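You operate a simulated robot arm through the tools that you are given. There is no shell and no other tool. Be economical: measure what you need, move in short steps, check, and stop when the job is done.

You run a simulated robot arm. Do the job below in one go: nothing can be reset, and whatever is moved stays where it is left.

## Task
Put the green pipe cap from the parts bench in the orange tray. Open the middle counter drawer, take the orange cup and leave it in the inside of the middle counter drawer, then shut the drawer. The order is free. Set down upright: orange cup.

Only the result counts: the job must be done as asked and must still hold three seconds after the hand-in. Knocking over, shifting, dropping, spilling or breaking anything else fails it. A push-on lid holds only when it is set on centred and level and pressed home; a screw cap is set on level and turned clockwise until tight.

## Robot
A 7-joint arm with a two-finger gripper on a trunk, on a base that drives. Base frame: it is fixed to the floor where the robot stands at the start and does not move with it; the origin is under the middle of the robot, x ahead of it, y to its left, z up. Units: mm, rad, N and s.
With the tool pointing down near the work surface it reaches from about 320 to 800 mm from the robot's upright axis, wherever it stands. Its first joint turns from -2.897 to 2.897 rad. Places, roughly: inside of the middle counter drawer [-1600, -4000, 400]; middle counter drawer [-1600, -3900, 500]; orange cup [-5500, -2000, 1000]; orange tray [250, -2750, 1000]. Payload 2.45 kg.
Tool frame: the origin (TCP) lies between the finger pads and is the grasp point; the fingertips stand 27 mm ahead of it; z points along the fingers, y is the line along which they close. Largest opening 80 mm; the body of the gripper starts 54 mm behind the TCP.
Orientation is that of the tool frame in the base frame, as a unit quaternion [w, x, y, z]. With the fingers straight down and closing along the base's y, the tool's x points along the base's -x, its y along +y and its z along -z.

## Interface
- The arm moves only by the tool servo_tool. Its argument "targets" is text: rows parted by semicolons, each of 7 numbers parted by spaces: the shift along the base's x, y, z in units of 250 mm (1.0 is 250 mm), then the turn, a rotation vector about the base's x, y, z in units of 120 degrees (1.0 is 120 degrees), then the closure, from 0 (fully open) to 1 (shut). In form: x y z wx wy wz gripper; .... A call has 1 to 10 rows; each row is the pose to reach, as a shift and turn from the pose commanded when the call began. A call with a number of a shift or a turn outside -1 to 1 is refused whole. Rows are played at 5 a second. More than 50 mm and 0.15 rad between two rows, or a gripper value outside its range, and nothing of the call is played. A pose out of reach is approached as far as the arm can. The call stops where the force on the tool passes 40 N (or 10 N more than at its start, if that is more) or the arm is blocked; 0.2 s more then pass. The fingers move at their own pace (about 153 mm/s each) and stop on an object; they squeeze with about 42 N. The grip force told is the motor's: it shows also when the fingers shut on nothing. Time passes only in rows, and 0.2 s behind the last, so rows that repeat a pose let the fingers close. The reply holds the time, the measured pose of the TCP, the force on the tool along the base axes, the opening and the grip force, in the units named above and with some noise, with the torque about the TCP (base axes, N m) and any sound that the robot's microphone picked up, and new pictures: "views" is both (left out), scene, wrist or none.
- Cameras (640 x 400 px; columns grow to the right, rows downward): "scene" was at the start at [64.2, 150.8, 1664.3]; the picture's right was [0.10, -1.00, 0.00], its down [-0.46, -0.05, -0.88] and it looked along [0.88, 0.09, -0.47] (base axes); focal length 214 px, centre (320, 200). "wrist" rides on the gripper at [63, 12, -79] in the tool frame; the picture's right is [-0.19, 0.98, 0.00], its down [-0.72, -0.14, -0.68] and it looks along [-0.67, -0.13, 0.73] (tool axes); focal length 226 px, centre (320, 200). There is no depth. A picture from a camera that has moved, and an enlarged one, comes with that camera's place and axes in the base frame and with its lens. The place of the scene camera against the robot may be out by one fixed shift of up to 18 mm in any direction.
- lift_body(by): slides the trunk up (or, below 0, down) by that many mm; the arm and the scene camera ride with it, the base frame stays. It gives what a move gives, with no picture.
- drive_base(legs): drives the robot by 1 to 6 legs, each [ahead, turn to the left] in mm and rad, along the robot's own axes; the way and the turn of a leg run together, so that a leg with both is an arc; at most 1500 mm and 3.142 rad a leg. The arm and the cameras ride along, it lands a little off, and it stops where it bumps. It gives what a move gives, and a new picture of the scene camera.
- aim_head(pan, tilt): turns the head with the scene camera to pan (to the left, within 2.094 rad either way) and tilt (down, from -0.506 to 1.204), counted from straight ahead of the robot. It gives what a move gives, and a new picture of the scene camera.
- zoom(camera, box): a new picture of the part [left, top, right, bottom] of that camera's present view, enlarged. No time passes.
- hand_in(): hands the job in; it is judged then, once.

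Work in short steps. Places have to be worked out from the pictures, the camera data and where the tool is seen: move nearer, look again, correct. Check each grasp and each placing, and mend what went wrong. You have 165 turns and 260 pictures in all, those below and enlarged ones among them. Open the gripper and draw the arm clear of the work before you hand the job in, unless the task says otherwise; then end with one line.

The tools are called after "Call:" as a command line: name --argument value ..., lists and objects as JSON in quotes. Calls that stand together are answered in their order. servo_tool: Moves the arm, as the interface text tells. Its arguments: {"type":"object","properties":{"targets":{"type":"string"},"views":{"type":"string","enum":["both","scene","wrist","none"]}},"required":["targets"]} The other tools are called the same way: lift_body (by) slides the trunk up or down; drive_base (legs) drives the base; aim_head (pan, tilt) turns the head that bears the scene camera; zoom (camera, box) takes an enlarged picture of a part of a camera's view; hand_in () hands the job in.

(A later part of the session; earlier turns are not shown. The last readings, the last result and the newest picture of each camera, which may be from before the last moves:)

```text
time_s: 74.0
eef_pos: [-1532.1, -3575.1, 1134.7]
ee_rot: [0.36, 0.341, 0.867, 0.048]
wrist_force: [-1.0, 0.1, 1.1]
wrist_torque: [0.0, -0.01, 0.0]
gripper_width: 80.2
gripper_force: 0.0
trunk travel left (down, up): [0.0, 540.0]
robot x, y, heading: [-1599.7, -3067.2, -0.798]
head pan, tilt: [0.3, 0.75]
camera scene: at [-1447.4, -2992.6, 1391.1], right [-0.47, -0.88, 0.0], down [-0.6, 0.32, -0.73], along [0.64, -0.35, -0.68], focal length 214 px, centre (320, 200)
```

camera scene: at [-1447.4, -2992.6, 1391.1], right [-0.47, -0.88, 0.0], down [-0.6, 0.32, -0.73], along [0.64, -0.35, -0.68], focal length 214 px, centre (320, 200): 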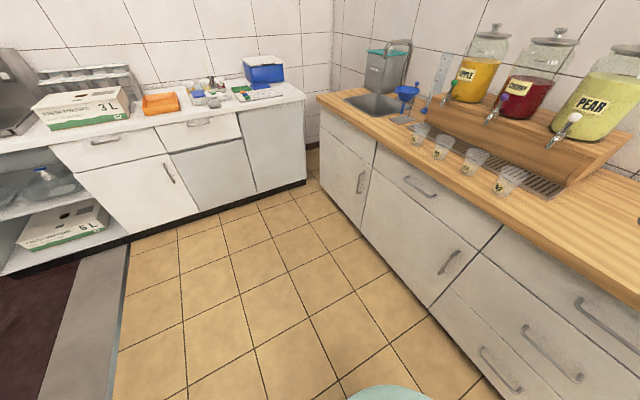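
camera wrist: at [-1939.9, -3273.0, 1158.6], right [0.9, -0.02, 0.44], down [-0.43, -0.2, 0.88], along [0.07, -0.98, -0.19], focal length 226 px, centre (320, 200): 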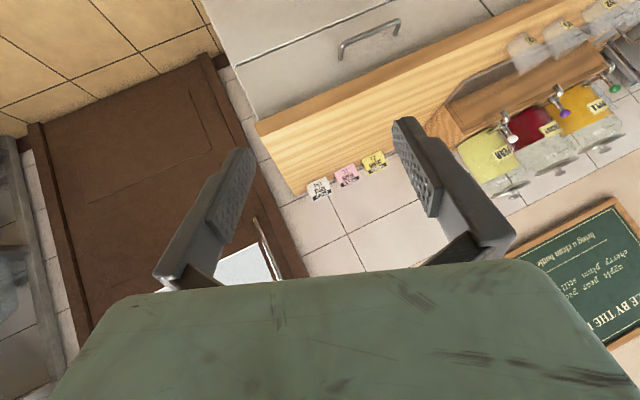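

Handle estimated at about (-1642,-3704,597). I rotate the tool toward -y with the other roll (vertical closing), descending along the way.

Call:
servo_tool --targets "-0.06 0.01 -0.12 -0.0516 0.0396 -0.001 0; -0.12 0.02 -0.24 -0.1032 0.0792 -0.002 0; -0.18 0.03 -0.36 -0.1548 0.1188 -0.003 0; -0.24 0.04 -0.48 -0.2064 0.1584 -0.004 0; -0.30 0.05 -0.60 -0.258 0.198 -0.005 0; -0.36 0.06 -0.72 -0.3096 0.2376 -0.006 0; -0.42 0.07 -0.84 -0.3612 0.2772 -0.007 0" --views "both"

```text
time_s: 75.6
eef_pos: [-1628.7, -3556.3, 906.4]
ee_rot: [0.232, 0.229, 0.894, -0.308]
wrist_force: [0.7, 0.7, 0.1]
wrist_torque: [0.02, 0.02, 0.04]
gripper_width: 80.0
gripper_force: 0.0
out of reach, approached as far as the arm can: row 7
trunk travel left (down, up): [0.0, 540.0]
robot x, y, heading: [-1599.4, -3064.8, -0.792]
head pan, tilt: [0.3, 0.75]
camera scene: at [-1445.9, -2994.4, 1390.8], right [-0.47, -0.88, 0.0], down [-0.6, 0.33, -0.73], along [0.64, -0.35, -0.68], focal length 214 px, centre (320, 200)
camera wrist: at [-1692.7, -3478.3, 920.6], right [0.69, 0.64, -0.33], down [0.3, 0.16, 0.94], along [0.65, -0.75, -0.08], focal length 226 px, centre (320, 200)
```

scene: 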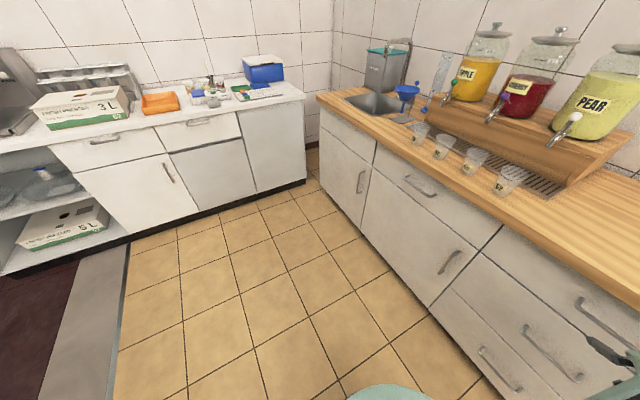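
wrist: 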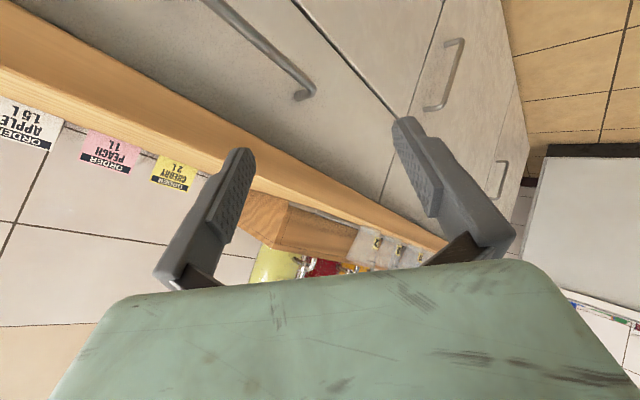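

Rotation proceeds. I descend at this orientation before rotating further.

Call:
servo_tool --targets "-0.02 0 -0.16 0 0 0 0; -0.04 0 -0.32 0 0 0 0; -0.06 0 -0.48 0 0 0 0; -0.06 0 -0.64 0 0 0 0; -0.06 0 -0.80 0 0 0 0; -0.06 0 -0.96 0 0 0 0" --views "none"

```text
time_s: 77.0
eef_pos: [-1652.9, -3557.2, 684.8]
ee_rot: [0.201, 0.192, 0.886, -0.372]
wrist_force: [-0.4, 0.0, -0.6]
wrist_torque: [-0.03, -0.01, -0.01]
gripper_width: 80.1
gripper_force: 0.1
out of reach, approached as far as the arm can: row 1
trunk travel left (down, up): [0.0, 540.0]
robot x, y, heading: [-1601.9, -3065.2, -0.795]
head pan, tilt: [0.3, 0.75]
```

Call:
servo_tool --targets "0.005 0 -0.05 -0.0514 0.0394 -0.001 0; 0.01 0 -0.1 -0.1028 0.0788 -0.002 0; 0.02 0 -0.15 -0.1542 0.1182 -0.003 0; 0.025 0 -0.2 -0.2056 0.1576 -0.004 0; 0.03 0 -0.25 -0.257 0.197 -0.005 0; 0.035 0 -0.3 -0.3084 0.2364 -0.006 0; 0.04 0 -0.34 -0.36 0.2757 -0.006 0" --views "wrist"

Call:
aim_head --pan -0.5 --tilt 0.8

```text
time_s: 78.6
eef_pos: [-1630.4, -3646.2, 902.1]
ee_rot: [-0.003, 0.025, 0.805, -0.593]
wrist_force: [-0.1, -0.8, -0.1]
wrist_torque: [-0.02, -0.05, 0.07]
gripper_width: 79.9
gripper_force: 0.0
out of reach, approached as far as the arm can: row 1, 2, 3, 4, 5, 6, 7
trunk travel left (down, up): [0.0, 540.0]
robot x, y, heading: [-1598.5, -3067.1, -0.797]
head pan, tilt: [0.3, 0.75]
camera wrist: at [-1688.7, -3564.3, 910.5], right [0.23, 0.28, -0.93], down [0.74, 0.58, 0.36], along [0.64, -0.77, -0.08], focal length 226 px, centre (320, 200)
```

wrist: 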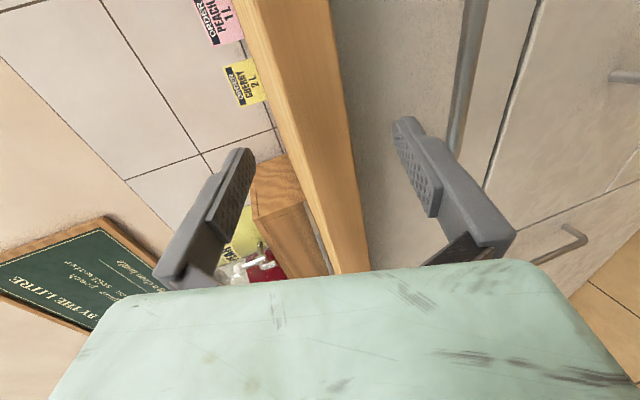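

```text
time_s: 79.8
eef_pos: [-1630.2, -3646.0, 901.8]
ee_rot: [-0.001, 0.024, 0.806, -0.592]
wrist_force: [1.2, -0.5, 0.2]
wrist_torque: [0.04, -0.01, 0.01]
gripper_width: 80.1
gripper_force: 0.1
trunk travel left (down, up): [0.0, 540.0]
robot x, y, heading: [-1599.2, -3067.5, -0.796]
head pan, tilt: [-0.499, 0.799]
camera scene: at [-1498.0, -3030.9, 1387.1], right [-0.96, -0.27, 0.0], down [-0.2, 0.69, -0.7], along [0.19, -0.67, -0.72], focal length 214 px, centre (320, 200)
```

scene: 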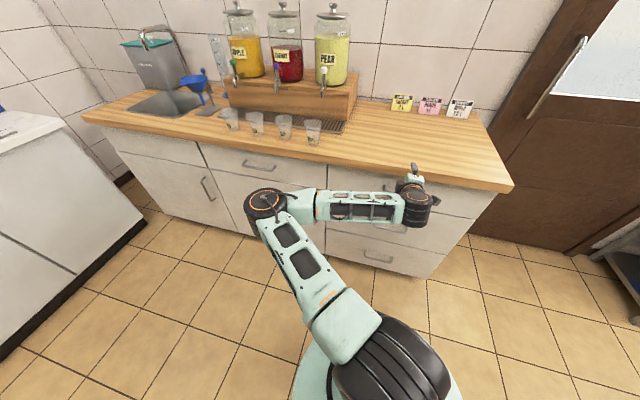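

The horizontal pointing is limited by the wrist joint. I'll instead use a steep 60°-down approach; first rotate to that while backing off from the counter.

Call:
servo_tool --targets "-0.01 0.05 0 0.0593 0.001 0.004 0; -0.02 0.1 0 0.1186 0.002 0.008 0; -0.03 0.15 0 0.178 0.003 0.012 0; -0.03 0.2 0 0.237 0.004 0.015 0; -0.03 0.25 0 0.297 0.005 0.019 0; -0.03 0.25 0 0.356 0.006 0.023 0; -0.03 0.25 0 0.356 0.006 0.023 0" --views "scene"

```text
time_s: 81.4
eef_pos: [-1632.3, -3580.5, 900.4]
ee_rot: [-0.002, -0.001, 0.966, -0.257]
wrist_force: [0.4, 0.4, -0.3]
wrist_torque: [-0.01, -0.01, 0.0]
gripper_width: 80.0
gripper_force: 0.1
trunk travel left (down, up): [0.0, 540.0]
robot x, y, heading: [-1602.7, -3067.7, -0.792]
head pan, tilt: [-0.499, 0.799]
camera scene: at [-1498.1, -3030.9, 1387.1], right [-0.96, -0.27, 0.0], down [-0.2, 0.69, -0.7], along [0.19, -0.67, -0.72], focal length 214 px, centre (320, 200)
```

scene: 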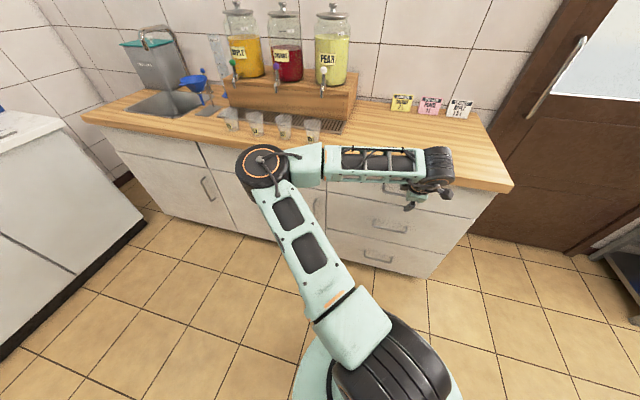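

Good pose reached. I descend to a pre-grasp spot above the handle and look with the wrist camera.

Call:
servo_tool --targets "-0.01 0 -0.16 0 0 0 0.4; -0.02 0 -0.32 0 0 0 0.4; -0.03 0 -0.48 0 0 0 0.4; -0.04 0 -0.6 0 0 0 0.4" --views "both"

```text
time_s: 82.4
eef_pos: [-1643.9, -3579.9, 751.2]
ee_rot: [-0.003, 0.0, 0.966, -0.258]
wrist_force: [0.1, -0.6, 0.9]
wrist_torque: [-0.01, -0.01, 0.02]
gripper_width: 47.9
gripper_force: 0.0
trunk travel left (down, up): [0.0, 540.0]
robot x, y, heading: [-1597.6, -3066.1, -0.794]
head pan, tilt: [-0.499, 0.799]
camera scene: at [-1498.1, -3030.8, 1387.1], right [-0.96, -0.27, 0.0], down [-0.2, 0.69, -0.7], along [0.19, -0.67, -0.72], focal length 214 px, centre (320, 200)
camera wrist: at [-1705.3, -3529.6, 811.1], right [0.19, 0.85, -0.49], down [0.72, 0.22, 0.66], along [0.67, -0.48, -0.57], focal length 226 px, centre (320, 200)
```

scene: 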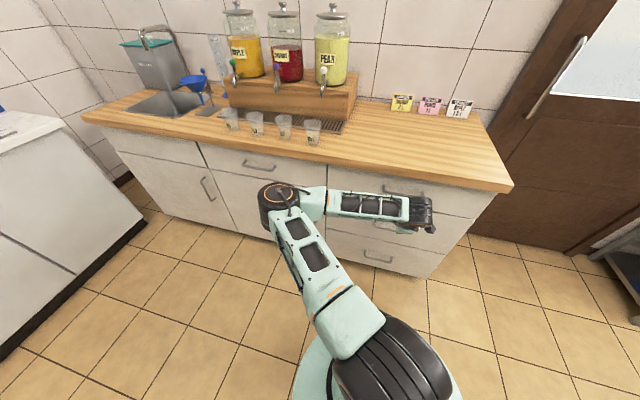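
wrist: 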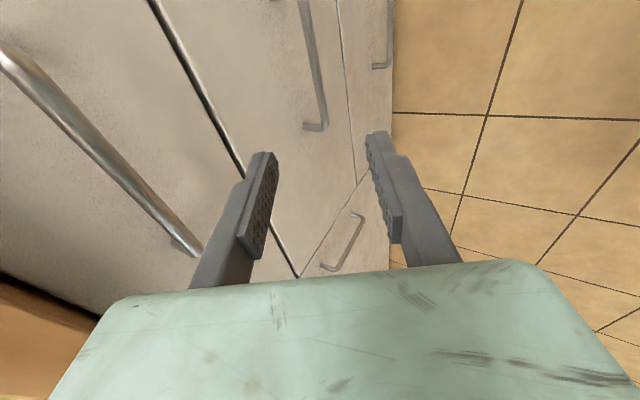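

The middle handle's near end maps to about (-1570,-3704,568). I move closer and re-measure for depth.

Call:
servo_tool --targets "0 -0.08 -0.15 0 0 0 0.4; 0 -0.16 -0.3 0 0 0 0.4" --views "wrist"

Call:
zoom --camera "scene" --box '[340, 150, 480, 270]'

```text
time_s: 83.0
eef_pos: [-1644.3, -3620.6, 674.3]
ee_rot: [-0.002, -0.001, 0.966, -0.259]
wrist_force: [0.7, 0.1, 0.5]
wrist_torque: [0.0, 0.05, 0.02]
gripper_width: 48.1
gripper_force: 0.1
trunk travel left (down, up): [0.0, 540.0]
robot x, y, heading: [-1599.4, -3068.0, -0.794]
head pan, tilt: [-0.499, 0.799]
camera wrist: at [-1704.5, -3569.4, 736.0], right [0.19, 0.85, -0.49], down [0.72, 0.22, 0.66], along [0.67, -0.48, -0.57], focal length 226 px, centre (320, 200)
```

wrist: 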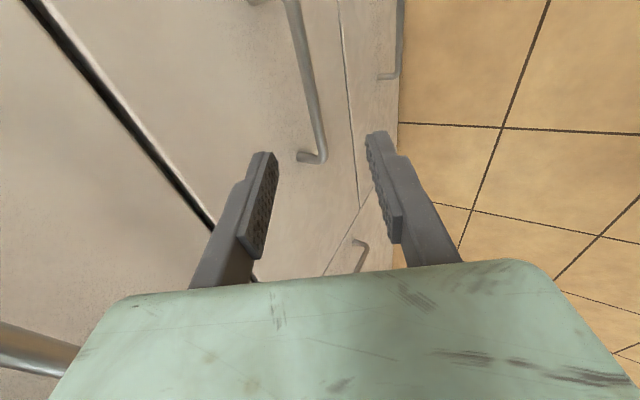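

```text
3.33 times, centred on (410, 210) of scene
camera zoom: at [-1498.0, -3030.5, 1387.0], right [-0.96, -0.27, 0.0], down [-0.2, 0.69, -0.7], along [0.19, -0.67, -0.72], focal length 715 px, centre (20, 167)
```

zoom: 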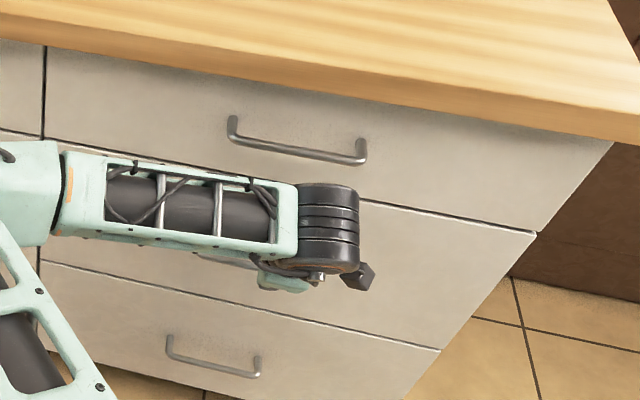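

Triangulated bar: y≈-3706, z≈548, face y≈-3744. I approach along the tool axis, stopping 40 mm short with a narrower opening.

Call:
servo_tool --targets "0.02 -0.06 -0.02 0 0 0 0.55; 0.03 -0.15 -0.17 0 0 0 0.55; 0.036 -0.246 -0.336 0 0 0 0.55" --views "wrist"

```text
time_s: 83.8
eef_pos: [-1632.9, -3681.6, 590.5]
ee_rot: [-0.002, -0.001, 0.966, -0.259]
wrist_force: [0.5, 0.0, 0.5]
wrist_torque: [-0.02, -0.01, 0.03]
gripper_width: 36.1
gripper_force: 0.1
trunk travel left (down, up): [0.0, 540.0]
robot x, y, heading: [-1600.6, -3066.9, -0.792]
head pan, tilt: [-0.499, 0.799]
camera wrist: at [-1695.2, -3631.1, 652.1], right [0.19, 0.85, -0.49], down [0.72, 0.22, 0.66], along [0.67, -0.48, -0.57], focal length 226 px, centre (320, 200)
```

wrist: 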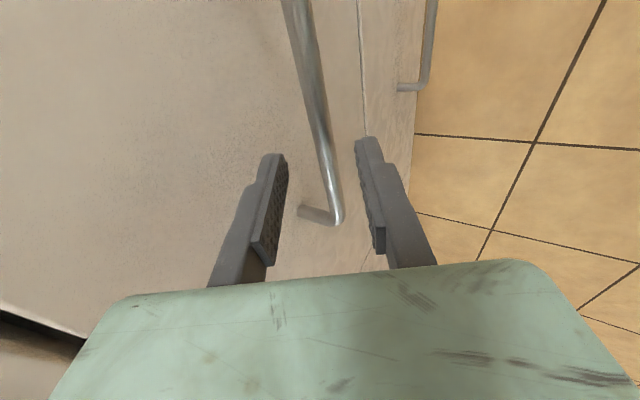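

The bar sits between the fingers as planned. I advance the last 40 mm and close.

Call:
servo_tool --targets "0 -0.04 -0.07 0 0 0 0.55; 0 -0.085 -0.145 0 0 0 0.55; 0 -0.085 -0.145 0 0 0 1; 0 -0.085 -0.145 0 0 0 1; 0 -0.085 -0.145 0 0 0 1" --views "wrist"

```text
time_s: 85.0
eef_pos: [-1634.3, -3701.6, 552.5]
ee_rot: [-0.003, -0.001, 0.967, -0.256]
wrist_force: [0.3, 8.4, -16.1]
wrist_torque: [-0.04, 0.17, -0.12]
gripper_width: 11.6
gripper_force: 38.2
trunk travel left (down, up): [0.0, 540.0]
robot x, y, heading: [-1598.2, -3068.4, -0.792]
head pan, tilt: [-0.499, 0.799]
camera wrist: at [-1695.5, -3651.1, 613.4], right [0.19, 0.85, -0.49], down [0.72, 0.22, 0.66], along [0.67, -0.48, -0.57], focal length 226 px, centre (320, 200)
```

wrist: 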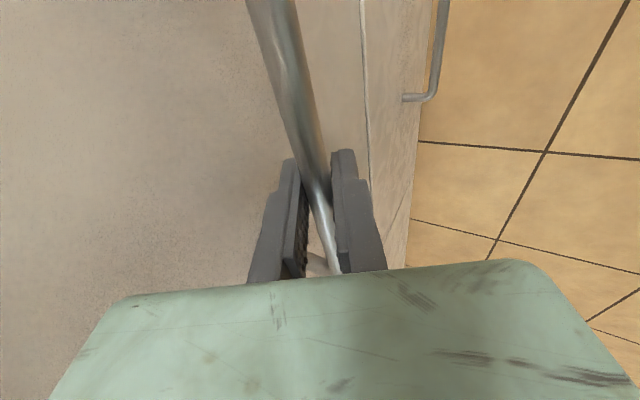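

Gripped at 11.6 mm. I pull the drawer toward +y by 200 mm.

Call:
servo_tool --targets "0 0.1 0 0 0 0 1; 0 0.2 0 0 0 0 1; 0 0.3 0 0 0 0 1; 0 0.4 0 0 0 0 1; 0 0.5 0 0 0 0 1; 0 0.6 0 0 0 0 1; 0 0.7 0 0 0 0 1; 0 0.8 0 0 0 0 1" --views "both"

```text
time_s: 86.8
eef_pos: [-1634.9, -3502.6, 556.0]
ee_rot: [-0.001, -0.002, 0.966, -0.258]
wrist_force: [3.6, 0.6, -17.0]
wrist_torque: [0.03, -0.11, 0.02]
gripper_width: 11.5
gripper_force: 38.6
trunk travel left (down, up): [0.0, 540.0]
robot x, y, heading: [-1600.6, -3066.9, -0.797]
head pan, tilt: [-0.499, 0.799]
camera scene: at [-1497.9, -3032.1, 1387.1], right [-0.96, -0.27, 0.0], down [-0.2, 0.69, -0.7], along [0.19, -0.67, -0.72], focal length 214 px, centre (320, 200)
camera wrist: at [-1695.9, -3452.4, 616.0], right [0.19, 0.85, -0.49], down [0.72, 0.22, 0.66], along [0.67, -0.48, -0.57], focal length 226 px, centre (320, 200)
```

scene: 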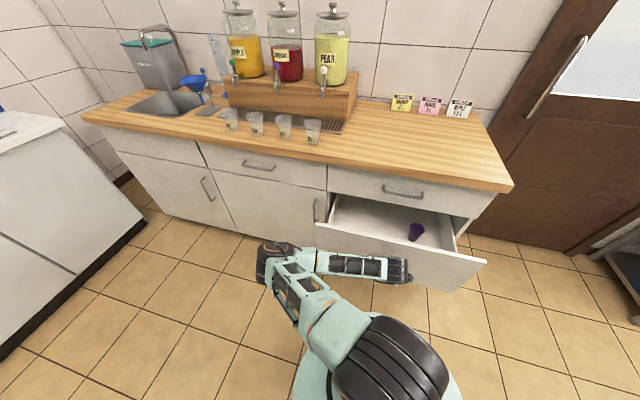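
wrist: 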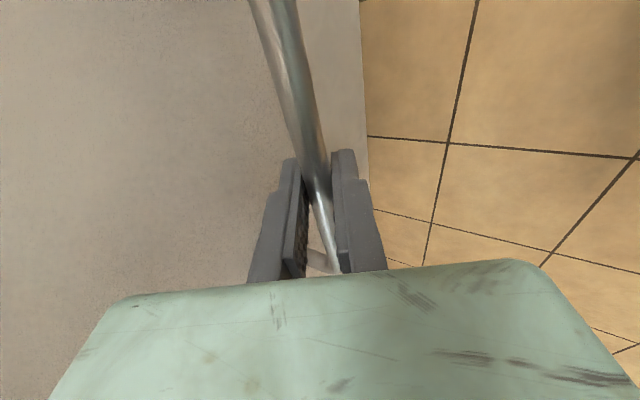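

The drawer slid open 200 mm; there's a purple piece inside. I pull about 60 mm more.

Call:
servo_tool --targets "0 0.08 0 0 0 0 1; 0 0.16 0 0 0 0 1; 0 0.24 0 0 0 0 1" --views "none"

Call:
servo_tool --targets "0 0 0 0 0 0 0.5; 0 0 0 0 0 0 0.5; 0 0.1 0.173 0 0 0 0.5; 0 0.15 0.3 0 0 0 0.3; 0 0.15 0.45 0 0 0 0.3" --views "both"

```text
time_s: 87.6
eef_pos: [-1633.9, -3443.6, 555.1]
ee_rot: [-0.003, -0.001, 0.967, -0.255]
wrist_force: [5.9, 0.7, -17.7]
wrist_torque: [-0.01, -0.25, 0.06]
gripper_width: 11.7
gripper_force: 38.5
trunk travel left (down, up): [0.0, 540.0]
robot x, y, heading: [-1599.5, -3065.2, -0.797]
head pan, tilt: [-0.499, 0.799]
```

```text
time_s: 88.8
eef_pos: [-1644.2, -3443.5, 646.1]
ee_rot: [-0.003, -0.001, 0.966, -0.258]
wrist_force: [0.7, -0.5, 0.6]
wrist_torque: [0.04, 0.0, -0.01]
gripper_width: 55.9
gripper_force: 0.0
out of reach, approached as far as the arm can: row 4, 5
trunk travel left (down, up): [0.0, 540.0]
robot x, y, heading: [-1603.7, -3064.6, -0.797]
head pan, tilt: [-0.499, 0.799]
camera scene: at [-1497.9, -3030.7, 1387.1], right [-0.96, -0.27, 0.0], down [-0.2, 0.69, -0.7], along [0.19, -0.67, -0.72], focal length 214 px, centre (320, 200)
camera wrist: at [-1705.5, -3393.3, 708.5], right [0.19, 0.85, -0.49], down [0.72, 0.22, 0.66], along [0.67, -0.48, -0.57], focal length 226 px, centre (320, 200)
```

scene: 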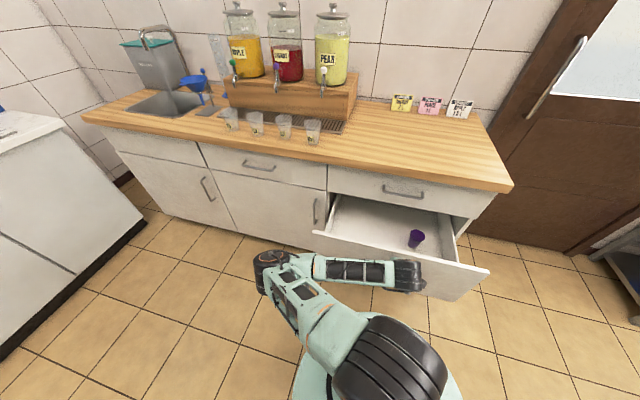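
wrist: 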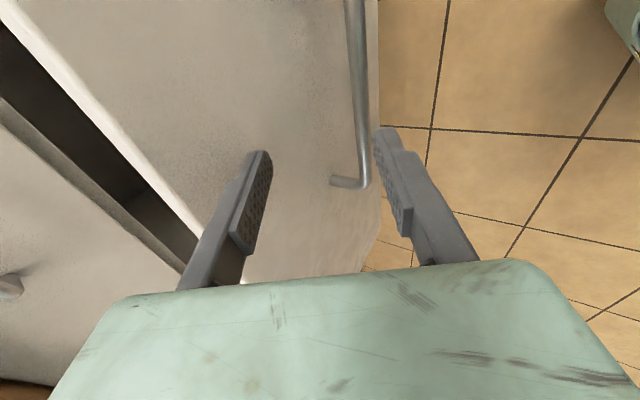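

Drawer is open ~260 mm and handle released. I lift the trunk to raise the arm clear.

Call:
lift_body --by 350

Call:
aim_head --pan -0.7 --tilt 0.8

```text
time_s: 92.2
eef_pos: [-1643.9, -3444.0, 996.4]
ee_rot: [-0.002, -0.001, 0.966, -0.258]
wrist_force: [-0.4, 0.3, 0.0]
wrist_torque: [0.01, -0.01, 0.0]
gripper_width: 56.0
gripper_force: 0.0
trunk travel left (down, up): [-350.0, 190.0]
robot x, y, heading: [-1594.7, -3065.4, -0.797]
head pan, tilt: [-0.499, 0.799]
```

```text
time_s: 92.9
eef_pos: [-1643.2, -3444.2, 996.6]
ee_rot: [-0.002, -0.002, 0.966, -0.258]
wrist_force: [-0.4, 0.2, -0.2]
wrist_torque: [0.0, 0.02, 0.01]
gripper_width: 56.2
gripper_force: 0.0
trunk travel left (down, up): [-350.0, 190.0]
robot x, y, heading: [-1598.9, -3068.3, -0.795]
head pan, tilt: [-0.7, 0.799]
camera scene: at [-1513.8, -3033.8, 1737.1], right [-1.0, -0.08, 0.0], down [-0.06, 0.71, -0.7], along [0.05, -0.69, -0.72], focal length 214 px, centre (320, 200)
```

scene: 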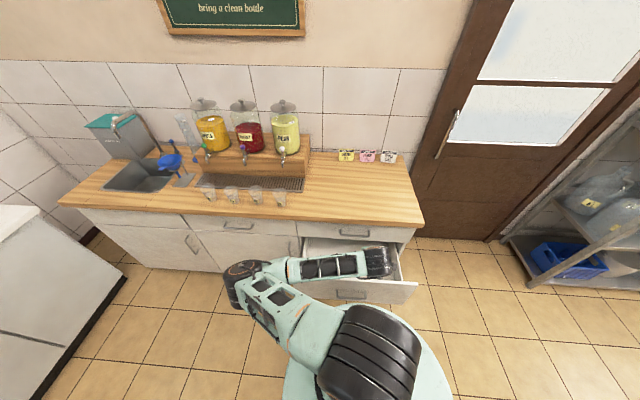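

I rotate left to face +x, then reverse along the aisle to get clear of the drawer before turning around.

Call:
drive_base --legs '[[0, 0.8], [-1000, 0]]'

```text
time_s: 100.2
eef_pos: [-2362.7, -3365.1, 995.3]
ee_rot: [0.098, -0.376, 0.89, -0.239]
wrist_force: [-0.4, 0.4, 0.5]
wrist_torque: [0.0, 0.0, -0.02]
gripper_width: 56.0
gripper_force: 0.1
trunk travel left (down, up): [-350.0, 190.0]
robot x, y, heading: [-2602.8, -3072.2, 0.002]
head pan, tilt: [-0.7, 0.799]
camera scene: at [-2567.0, -2981.6, 1737.1], right [-0.64, -0.77, 0.0], down [-0.55, 0.46, -0.7], along [0.54, -0.45, -0.72], focal length 214 px, centre (320, 200)
```

scene: 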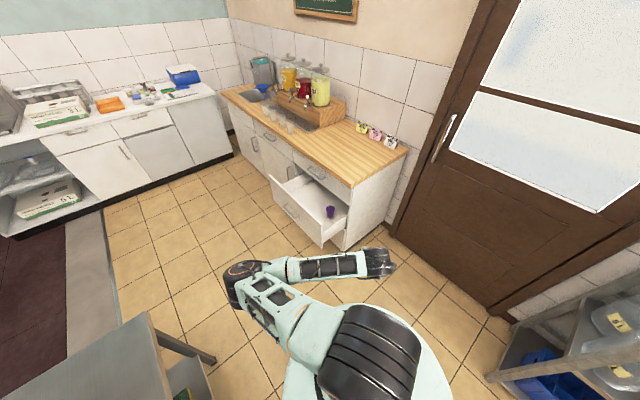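

The open drawer is intact. I turn right to face -x.

Call:
drive_base --legs '[[0, -3.1]]'

Call:
aim_head --pan 0.0 --tilt 0.45

```text
time_s: 108.1
eef_pos: [-2852.9, -2787.4, 996.1]
ee_rot: [-0.235, 0.881, 0.398, -0.103]
wrist_force: [0.5, 0.1, 1.1]
wrist_torque: [-0.02, 0.0, -0.01]
gripper_width: 56.0
gripper_force: 0.1
trunk travel left (down, up): [-350.0, 190.0]
robot x, y, heading: [-2600.1, -3075.8, -3.089]
head pan, tilt: [-0.7, 0.799]
camera scene: at [-2646.4, -3160.7, 1737.1], right [0.6, 0.8, 0.0], down [0.57, -0.43, -0.7], along [-0.56, 0.42, -0.72], focal length 214 px, centre (320, 200)
```

scene: 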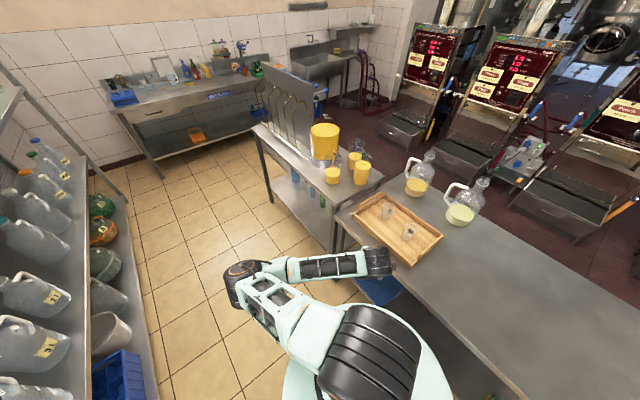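

```text
time_s: 109.2
eef_pos: [-2854.5, -2787.0, 996.6]
ee_rot: [-0.236, 0.88, 0.398, -0.104]
wrist_force: [0.6, 0.8, 1.1]
wrist_torque: [0.0, -0.01, 0.0]
gripper_width: 56.0
gripper_force: 0.1
trunk travel left (down, up): [-350.0, 190.0]
robot x, y, heading: [-2599.9, -3075.5, -3.091]
head pan, tilt: [0.0, 0.45]
camera scene: at [-2674.0, -3214.1, 1767.5], right [-0.05, 1.0, 0.0], down [0.44, 0.02, -0.9], along [-0.9, -0.04, -0.44], focal length 214 px, centre (320, 200)
```

scene: 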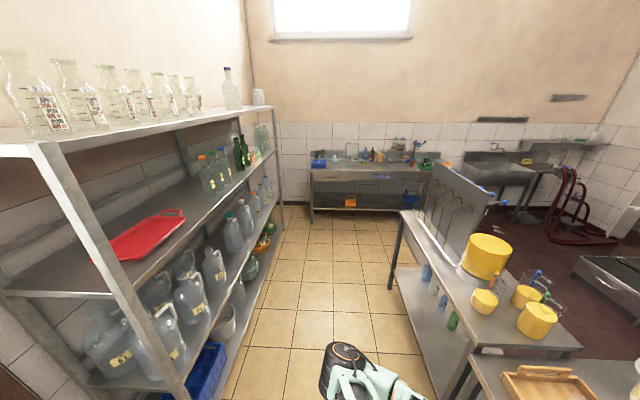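

Call:
zoom --camera "scene" --box '[300, 110, 460, 210]'

```text
4.00 times, centred on (380, 160) of scene
camera zoom: at [-2674.0, -3214.1, 1767.5], right [-0.05, 1.0, 0.0], down [0.44, 0.02, -0.9], along [-0.9, -0.04, -0.44], focal length 858 px, centre (80, 360)
```

zoom: 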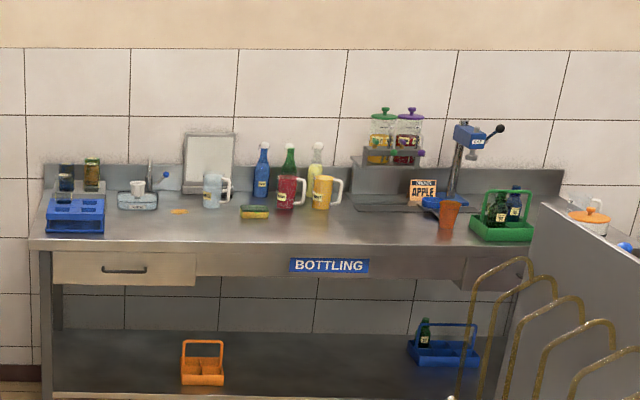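

Orange cup spotted at about (-5525,-2105) near the desk's front. I drive along the aisle toward it.

Call:
drive_base --legs '[[0, -0.09], [1000, 0], [850, 0]]'

```text
time_s: 119.0
eef_pos: [-4681.3, -2696.8, 997.0]
ee_rot: [-0.241, 0.897, 0.359, -0.093]
wrist_force: [-0.2, 0.2, 0.5]
wrist_torque: [0.02, -0.01, -0.02]
gripper_width: 56.0
gripper_force: 0.1
trunk travel left (down, up): [-350.0, 190.0]
robot x, y, heading: [-4455.7, -3007.8, 3.105]
head pan, tilt: [0.0, 0.45]
camera scene: at [-4538.8, -3138.3, 1767.5], right [0.04, 1.0, 0.0], down [0.44, -0.02, -0.9], along [-0.9, 0.03, -0.44], focal length 214 px, centre (320, 200)
```

scene: 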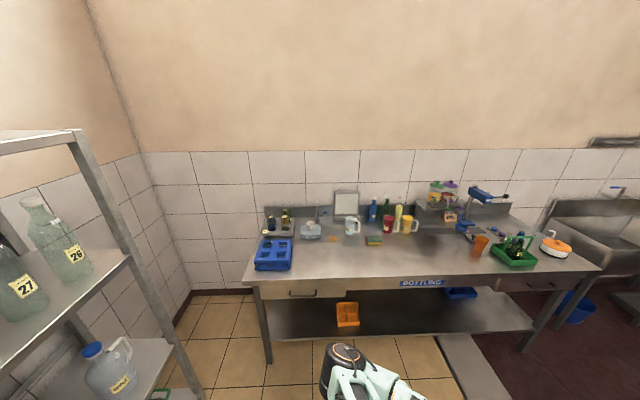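

Refined: cup ≈(-5540,-2125), desk front edge x≈-5390. I drive to about (-4960,-2480) so the cup lies right-front.

Call:
drive_base --legs '[[0, -0.77], [730, 0], [0, 0.95]]'

Call:
aim_head --pan -0.6 --tilt 0.75

```text
time_s: 127.5
eef_pos: [-5229.5, -2212.8, 997.4]
ee_rot: [-0.232, 0.864, 0.433, -0.113]
wrist_force: [0.5, 0.3, -0.4]
wrist_torque: [0.0, 0.02, 0.0]
gripper_width: 56.3
gripper_force: 0.0
trunk travel left (down, up): [-350.0, 190.0]
robot x, y, heading: [-4955.4, -2474.1, -3.014]
head pan, tilt: [0.0, 0.45]
camera scene: at [-5014.1, -2621.7, 1767.5], right [-0.13, 0.99, 0.0], down [0.43, 0.06, -0.9], along [-0.89, -0.12, -0.44], focal length 214 px, centre (320, 200)
```

scene: 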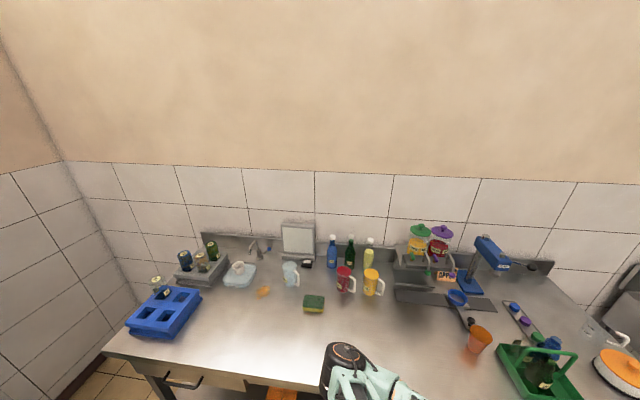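

```text
time_s: 128.5
eef_pos: [-5229.6, -2212.7, 996.4]
ee_rot: [-0.231, 0.864, 0.433, -0.112]
wrist_force: [0.0, 0.0, 0.5]
wrist_torque: [0.01, 0.0, -0.01]
gripper_width: 55.9
gripper_force: 0.2
trunk travel left (down, up): [-350.0, 190.0]
robot x, y, heading: [-4953.6, -2477.1, -3.01]
head pan, tilt: [-0.6, 0.75]
camera scene: at [-4997.1, -2572.1, 1741.1], right [0.45, 0.89, 0.0], down [0.61, -0.31, -0.73], along [-0.65, 0.33, -0.68], focal length 214 px, centre (320, 200)
```

scene: 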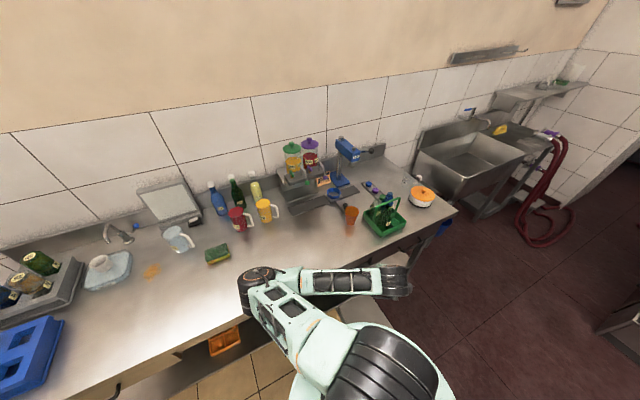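

Cup estimate refined to (-5605,-2075), a bit far (765 mm). I shift 70 mm toward it and restore heading.

Call:
drive_base --legs '[[0, -0.68], [80, 0], [0, 0.68]]'

```text
time_s: 133.3
eef_pos: [-5296.5, -2168.5, 996.4]
ee_rot: [-0.232, 0.864, 0.431, -0.113]
wrist_force: [-0.5, 0.1, -0.1]
wrist_torque: [-0.01, -0.02, 0.01]
gripper_width: 56.0
gripper_force: 0.0
trunk travel left (down, up): [-350.0, 190.0]
robot x, y, heading: [-5022.2, -2434.6, -3.011]
head pan, tilt: [-0.6, 0.75]
camera scene: at [-5065.6, -2530.3, 1741.1], right [0.45, 0.89, 0.0], down [0.61, -0.31, -0.73], along [-0.65, 0.33, -0.68], focal length 214 px, centre (320, 200)
```

scene: 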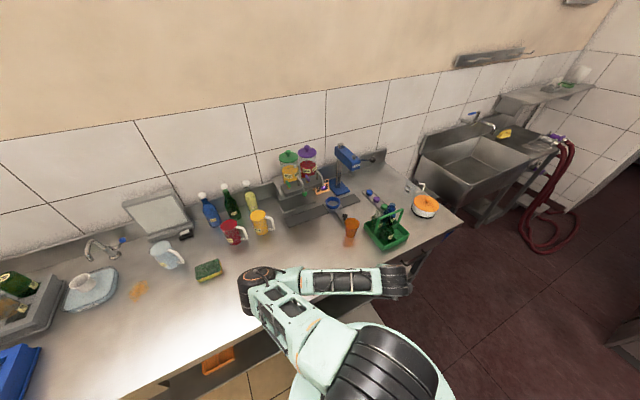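

Call:
zoom --camera "scene" --box '[290, 160, 450, 270]'

Call:
servo_tool --targets "-0.07 0.03 0.1 -0.0383 -0.05 0 0; -0.14 0.06 0.2 -0.0765 -0.0995 0 0; -0.21 0.09 0.3 -0.115 -0.149 0 0; -0.28 0.12 0.4 -0.153 -0.199 0 0; -0.35 0.12 0.48 -0.153 -0.199 0 0; -0.42 0.12 0.48 -0.153 -0.199 0 0" --views "both"

```text
3.64 times, centred on (370, 215) of scene
camera zoom: at [-5065.6, -2530.3, 1741.1], right [0.45, 0.89, 0.0], down [0.61, -0.31, -0.73], along [-0.65, 0.33, -0.68], focal length 780 px, centre (138, 146)
```

zoom: 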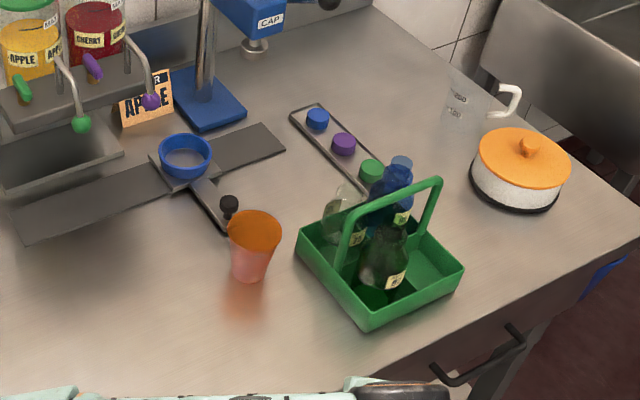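

```text
time_s: 134.7
eef_pos: [-5402.0, -2139.3, 1116.8]
ee_rot: [0.002, 0.894, 0.447, 0.001]
wrist_force: [0.1, -0.3, 0.4]
wrist_torque: [0.01, 0.02, 0.01]
gripper_width: 80.0
gripper_force: 0.1
trunk travel left (down, up): [-350.0, 190.0]
robot x, y, heading: [-5024.7, -2434.7, -3.009]
head pan, tilt: [-0.6, 0.75]
camera scene: at [-5065.7, -2530.0, 1741.0], right [0.45, 0.89, 0.0], down [0.61, -0.31, -0.73], along [-0.65, 0.33, -0.68], focal length 214 px, centre (320, 200)
camera wrist: at [-5352.1, -2095.8, 1194.9], right [0.67, -0.74, 0.0], down [-0.55, -0.49, 0.68], along [-0.5, -0.46, -0.73], focal length 226 px, centre (320, 200)
```

scene: 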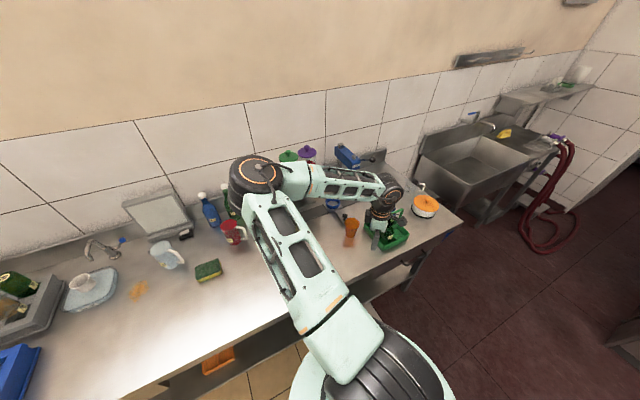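
wrist: 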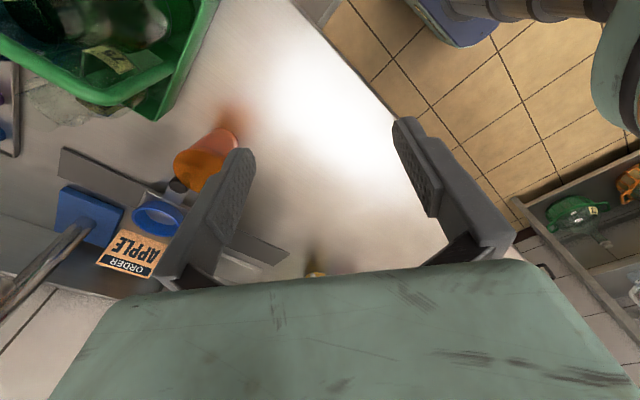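

Wrist and scene agree on the cup at (-5595,-2093). A lever knob is by its far-left side, the tray to its right; the current closing axis (near/far) looks clear. I move above it.

Call:
servo_tool --targets "-0.16 0.04 0 0 0 0 0; -0.32 0.08 0 0 0 0 0; -0.48 0.12 0 0 0 0 0; -0.64 0.15 0 0 0 0 0; -0.74 0.18 -0.05 0 0 0 0" --views "both"

Call:
zoom --camera "scene" --box '[290, 140, 450, 260]'

```text
time_s: 135.9
eef_pos: [-5586.6, -2093.8, 1104.0]
ee_rot: [0.002, 0.895, 0.446, 0.0]
wrist_force: [-0.9, 0.5, 0.7]
wrist_torque: [0.0, 0.0, -0.03]
gripper_width: 80.4
gripper_force: 0.1
trunk travel left (down, up): [-350.0, 190.0]
robot x, y, heading: [-5021.9, -2432.1, -3.008]
head pan, tilt: [-0.6, 0.75]
camera scene: at [-5066.2, -2529.5, 1741.0], right [0.45, 0.89, 0.0], down [0.61, -0.31, -0.73], along [-0.65, 0.33, -0.68], focal length 214 px, centre (320, 200)
camera wrist: at [-5537.3, -2050.2, 1181.5], right [0.67, -0.74, 0.0], down [-0.55, -0.49, 0.68], along [-0.51, -0.46, -0.73], focal length 226 px, centre (320, 200)
```

scene: 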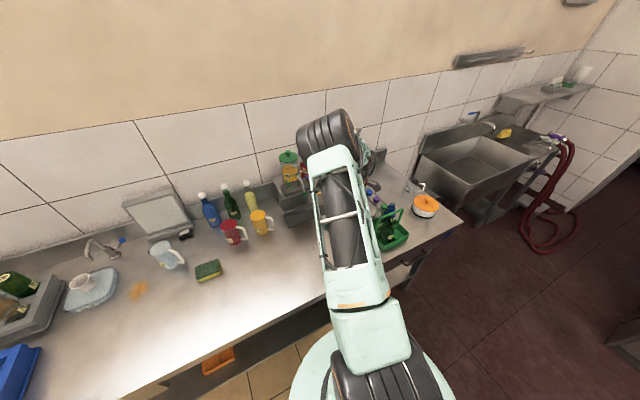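
wrist: 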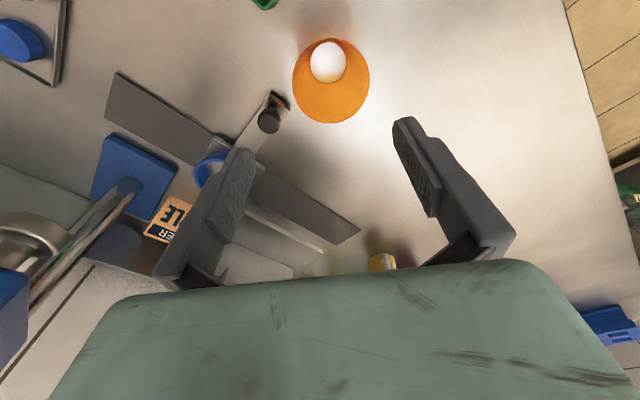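

```text
3.33 times, centred on (370, 200) of scene
camera zoom: at [-5066.2, -2529.5, 1741.0], right [0.45, 0.89, 0.0], down [0.61, -0.31, -0.73], along [-0.65, 0.33, -0.68], focal length 715 px, centre (153, 200)
```

zoom: 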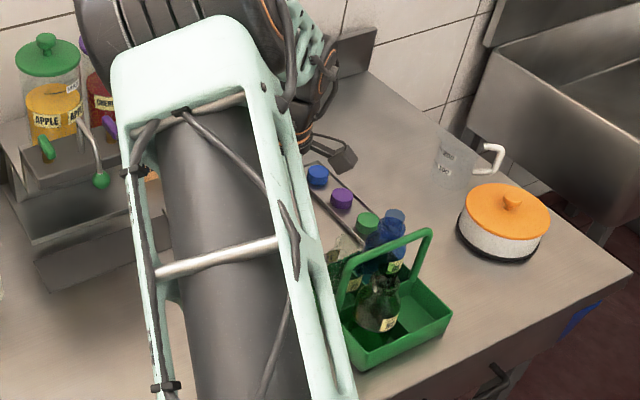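

Cup centre from the wrist view: (-5578,-2101), rim ~70 mm wide. I centre and lower a bit, then measure again.

Call:
servo_tool --targets "0.034 -0.029 -0.1 0 0 0 0; 0.034 -0.029 -0.24 0 0 0 0" --views "wrist"

```text
time_s: 136.5
eef_pos: [-5577.0, -2100.5, 1044.0]
ee_rot: [0.001, 0.895, 0.446, 0.001]
wrist_force: [0.5, -0.5, 0.5]
wrist_torque: [-0.01, -0.02, 0.0]
gripper_width: 79.8
gripper_force: 0.0
trunk travel left (down, up): [-350.0, 190.0]
robot x, y, heading: [-5024.6, -2438.0, -3.005]
head pan, tilt: [-0.6, 0.75]
camera wrist: at [-5528.2, -2057.2, 1122.0], right [0.67, -0.74, 0.0], down [-0.55, -0.49, 0.68], along [-0.51, -0.46, -0.73], focal length 226 px, centre (320, 200)
```

wrist: 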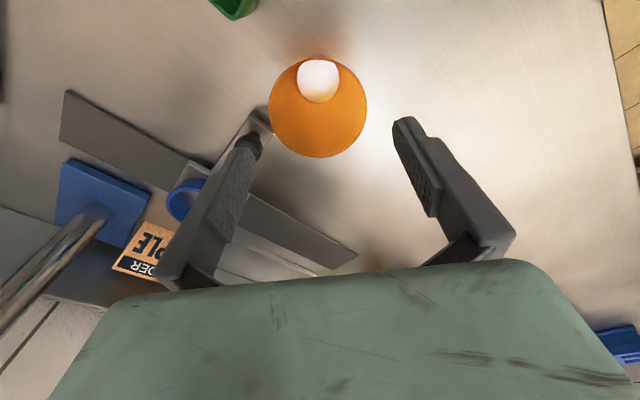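

The rim appears ~75–83 mm, too wide to straddle; I'll pinch the near wall with one finger inside, tool tilted ~10° to match the taper. I move to just above the rim to check.

Call:
servo_tool --targets "0.092 -0.11 -0.05 0.02 0.03 0 0.3; 0.092 -0.11 -0.15 0.05 0.0667 0 0.35; 0.092 -0.11 -0.28 0.05 0.0667 0 0.35" --views "wrist"

Call:
zoom --camera "wrist" --box '[160, 40, 480, 240]'

```text
time_s: 137.3
eef_pos: [-5555.0, -2128.4, 973.8]
ee_rot: [-0.077, 0.892, 0.445, -0.039]
wrist_force: [-0.4, 0.2, -0.6]
wrist_torque: [-0.01, 0.01, -0.01]
gripper_width: 51.9
gripper_force: 0.1
trunk travel left (down, up): [-350.0, 190.0]
robot x, y, heading: [-5021.7, -2433.9, -3.009]
head pan, tilt: [-0.6, 0.75]
camera wrist: at [-5494.7, -2093.3, 1048.4], right [0.66, -0.74, -0.17], down [-0.45, -0.56, 0.7], along [-0.61, -0.38, -0.7], focal length 226 px, centre (320, 200)
```

wrist: 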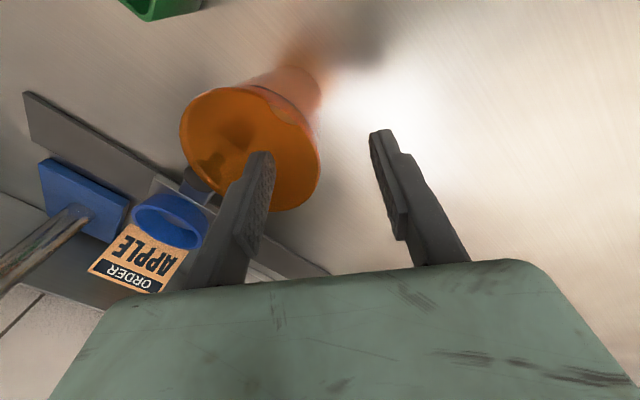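

```text
2.00 times, centred on (320, 140) of wrist
camera zoom: at [-5494.7, -2093.3, 1048.4], right [0.66, -0.74, -0.17], down [-0.45, -0.56, 0.7], along [-0.61, -0.38, -0.7], focal length 452 px, centre (320, 320)
```

zoom: 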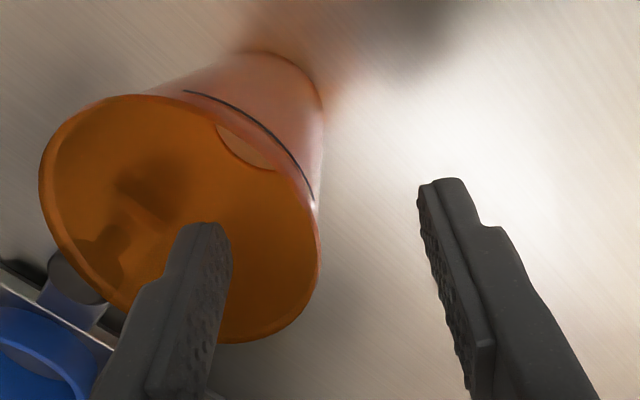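

One finger is over the inside and the other outside, wall about mid-gap. I descend ~47 mm along the tool axis and close.

Call:
servo_tool --targets "-0.013 0.01 -0.094 0 0 0 0.35; -0.027 0.02 -0.19 0 0 0 0.35; -0.027 0.02 -0.19 0 0 0 0.35" --views "wrist"

```text
time_s: 138.1
eef_pos: [-5561.5, -2124.0, 925.7]
ee_rot: [-0.077, 0.891, 0.445, -0.038]
wrist_force: [-0.6, -0.9, 0.9]
wrist_torque: [0.02, 0.0, -0.03]
gripper_width: 51.9
gripper_force: 0.0
trunk travel left (down, up): [-350.0, 190.0]
robot x, y, heading: [-5022.2, -2432.6, -3.01]
head pan, tilt: [-0.6, 0.75]
camera wrist: at [-5500.8, -2088.8, 1000.7], right [0.66, -0.74, -0.17], down [-0.45, -0.56, 0.7], along [-0.61, -0.38, -0.7], focal length 226 px, centre (320, 200)
```

wrist: 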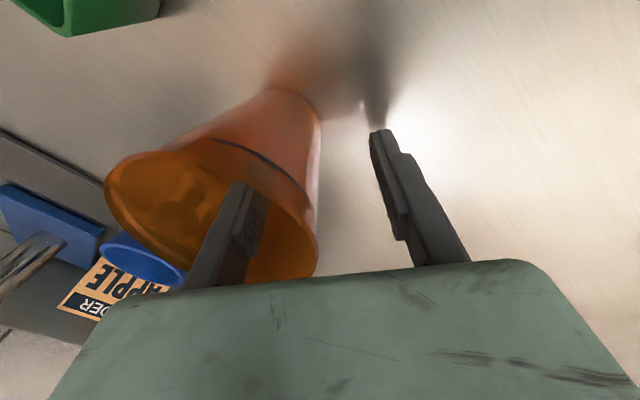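

The wall is between the fingers. I close.

Call:
servo_tool --targets "0 0 0 0 0 0 0.7; 0 0 0 0 0 0 1; 0 0 0 0 0 0 1; 0 0 0 0 0 0 1" --views "wrist"

```text
time_s: 139.1
eef_pos: [-5561.3, -2124.1, 927.1]
ee_rot: [-0.076, 0.891, 0.445, -0.039]
wrist_force: [0.5, 0.2, -0.4]
wrist_torque: [-0.01, 0.0, 0.02]
gripper_width: 6.1
gripper_force: 30.1
trunk travel left (down, up): [-350.0, 190.0]
robot x, y, heading: [-5021.3, -2432.5, -3.011]
head pan, tilt: [-0.6, 0.75]
camera wrist: at [-5501.0, -2088.7, 1000.9], right [0.66, -0.74, -0.17], down [-0.45, -0.56, 0.7], along [-0.6, -0.38, -0.7], focal length 226 px, centre (320, 200)
```

wrist: 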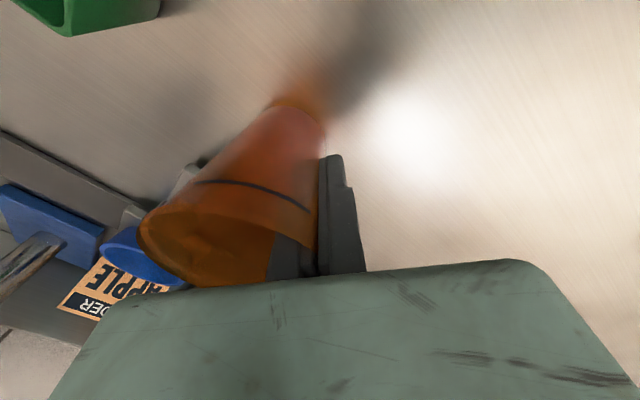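

Gripped (6 mm, curved wall). I lift straight up and check the cup's attitude.

Call:
servo_tool --targets "0 0 0.1 0 0 0 1; 0 0 0.25 0 0 0 1; 0 0 0.45 0 0 0 1; 0 0 0.65 0 0 0 1" --views "both"

```text
time_s: 140.1
eef_pos: [-5561.3, -2124.4, 1090.5]
ee_rot: [-0.076, 0.891, 0.446, -0.038]
wrist_force: [0.4, -1.1, 0.1]
wrist_torque: [0.02, -0.01, 0.01]
gripper_width: 6.2
gripper_force: 30.1
trunk travel left (down, up): [-350.0, 190.0]
robot x, y, heading: [-5022.2, -2430.8, -3.006]
head pan, tilt: [-0.6, 0.75]
camera scene: at [-5064.6, -2530.5, 1741.1], right [0.45, 0.89, 0.0], down [0.61, -0.31, -0.73], along [-0.65, 0.33, -0.68], focal length 214 px, centre (320, 200)
camera wrist: at [-5501.0, -2088.6, 1164.4], right [0.66, -0.74, -0.17], down [-0.45, -0.56, 0.7], along [-0.61, -0.38, -0.7], focal length 226 px, centre (320, 200)
```

scene: 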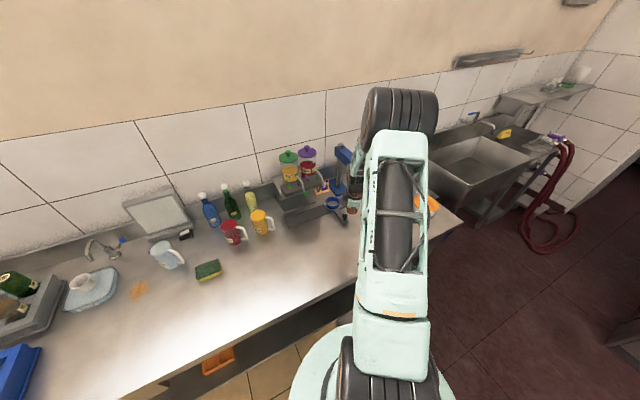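
wrist: 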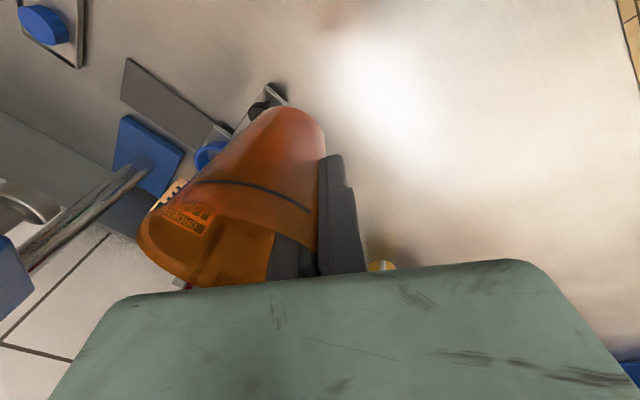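

Cup is held. I retract toward the robot before driving.

Call:
servo_tool --targets "0.14 -0.08 0.05 0 0 0 1; 0.28 -0.16 0.1 0 0 0 1; 0.42 -0.24 0.1 0 0 0 1; 0.56 -0.32 0.1 0 0 0 1; 0.7 -0.4 0.1 0 0 0 1" --views "both"

```text
time_s: 141.3
eef_pos: [-5386.5, -2225.3, 1115.4]
ee_rot: [-0.076, 0.891, 0.445, -0.039]
wrist_force: [0.2, -0.2, 0.7]
wrist_torque: [-0.02, -0.03, 0.0]
gripper_width: 6.1
gripper_force: 29.6
trunk travel left (down, up): [-350.0, 190.0]
robot x, y, heading: [-5024.5, -2432.1, -3.013]
head pan, tilt: [-0.6, 0.75]
camera scene: at [-5065.0, -2530.8, 1741.1], right [0.45, 0.89, 0.0], down [0.61, -0.31, -0.73], along [-0.65, 0.33, -0.68], focal length 214 px, centre (320, 200)
camera wrist: at [-5326.8, -2190.2, 1189.2], right [0.66, -0.73, -0.17], down [-0.45, -0.56, 0.7], along [-0.61, -0.38, -0.7], focal length 226 px, centre (320, 200)
```

scene: 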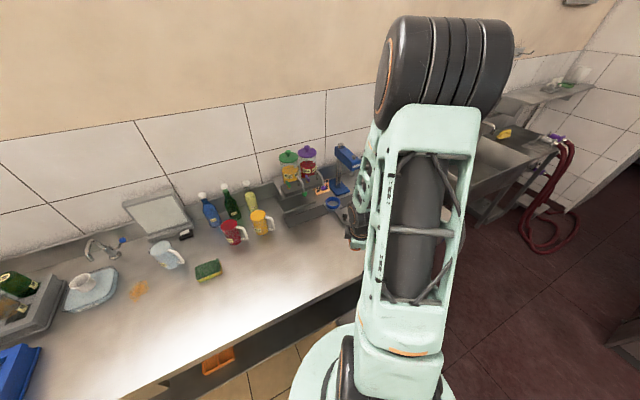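
wrist: 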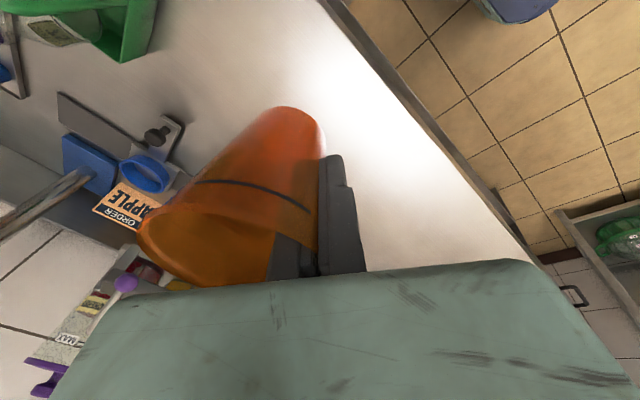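

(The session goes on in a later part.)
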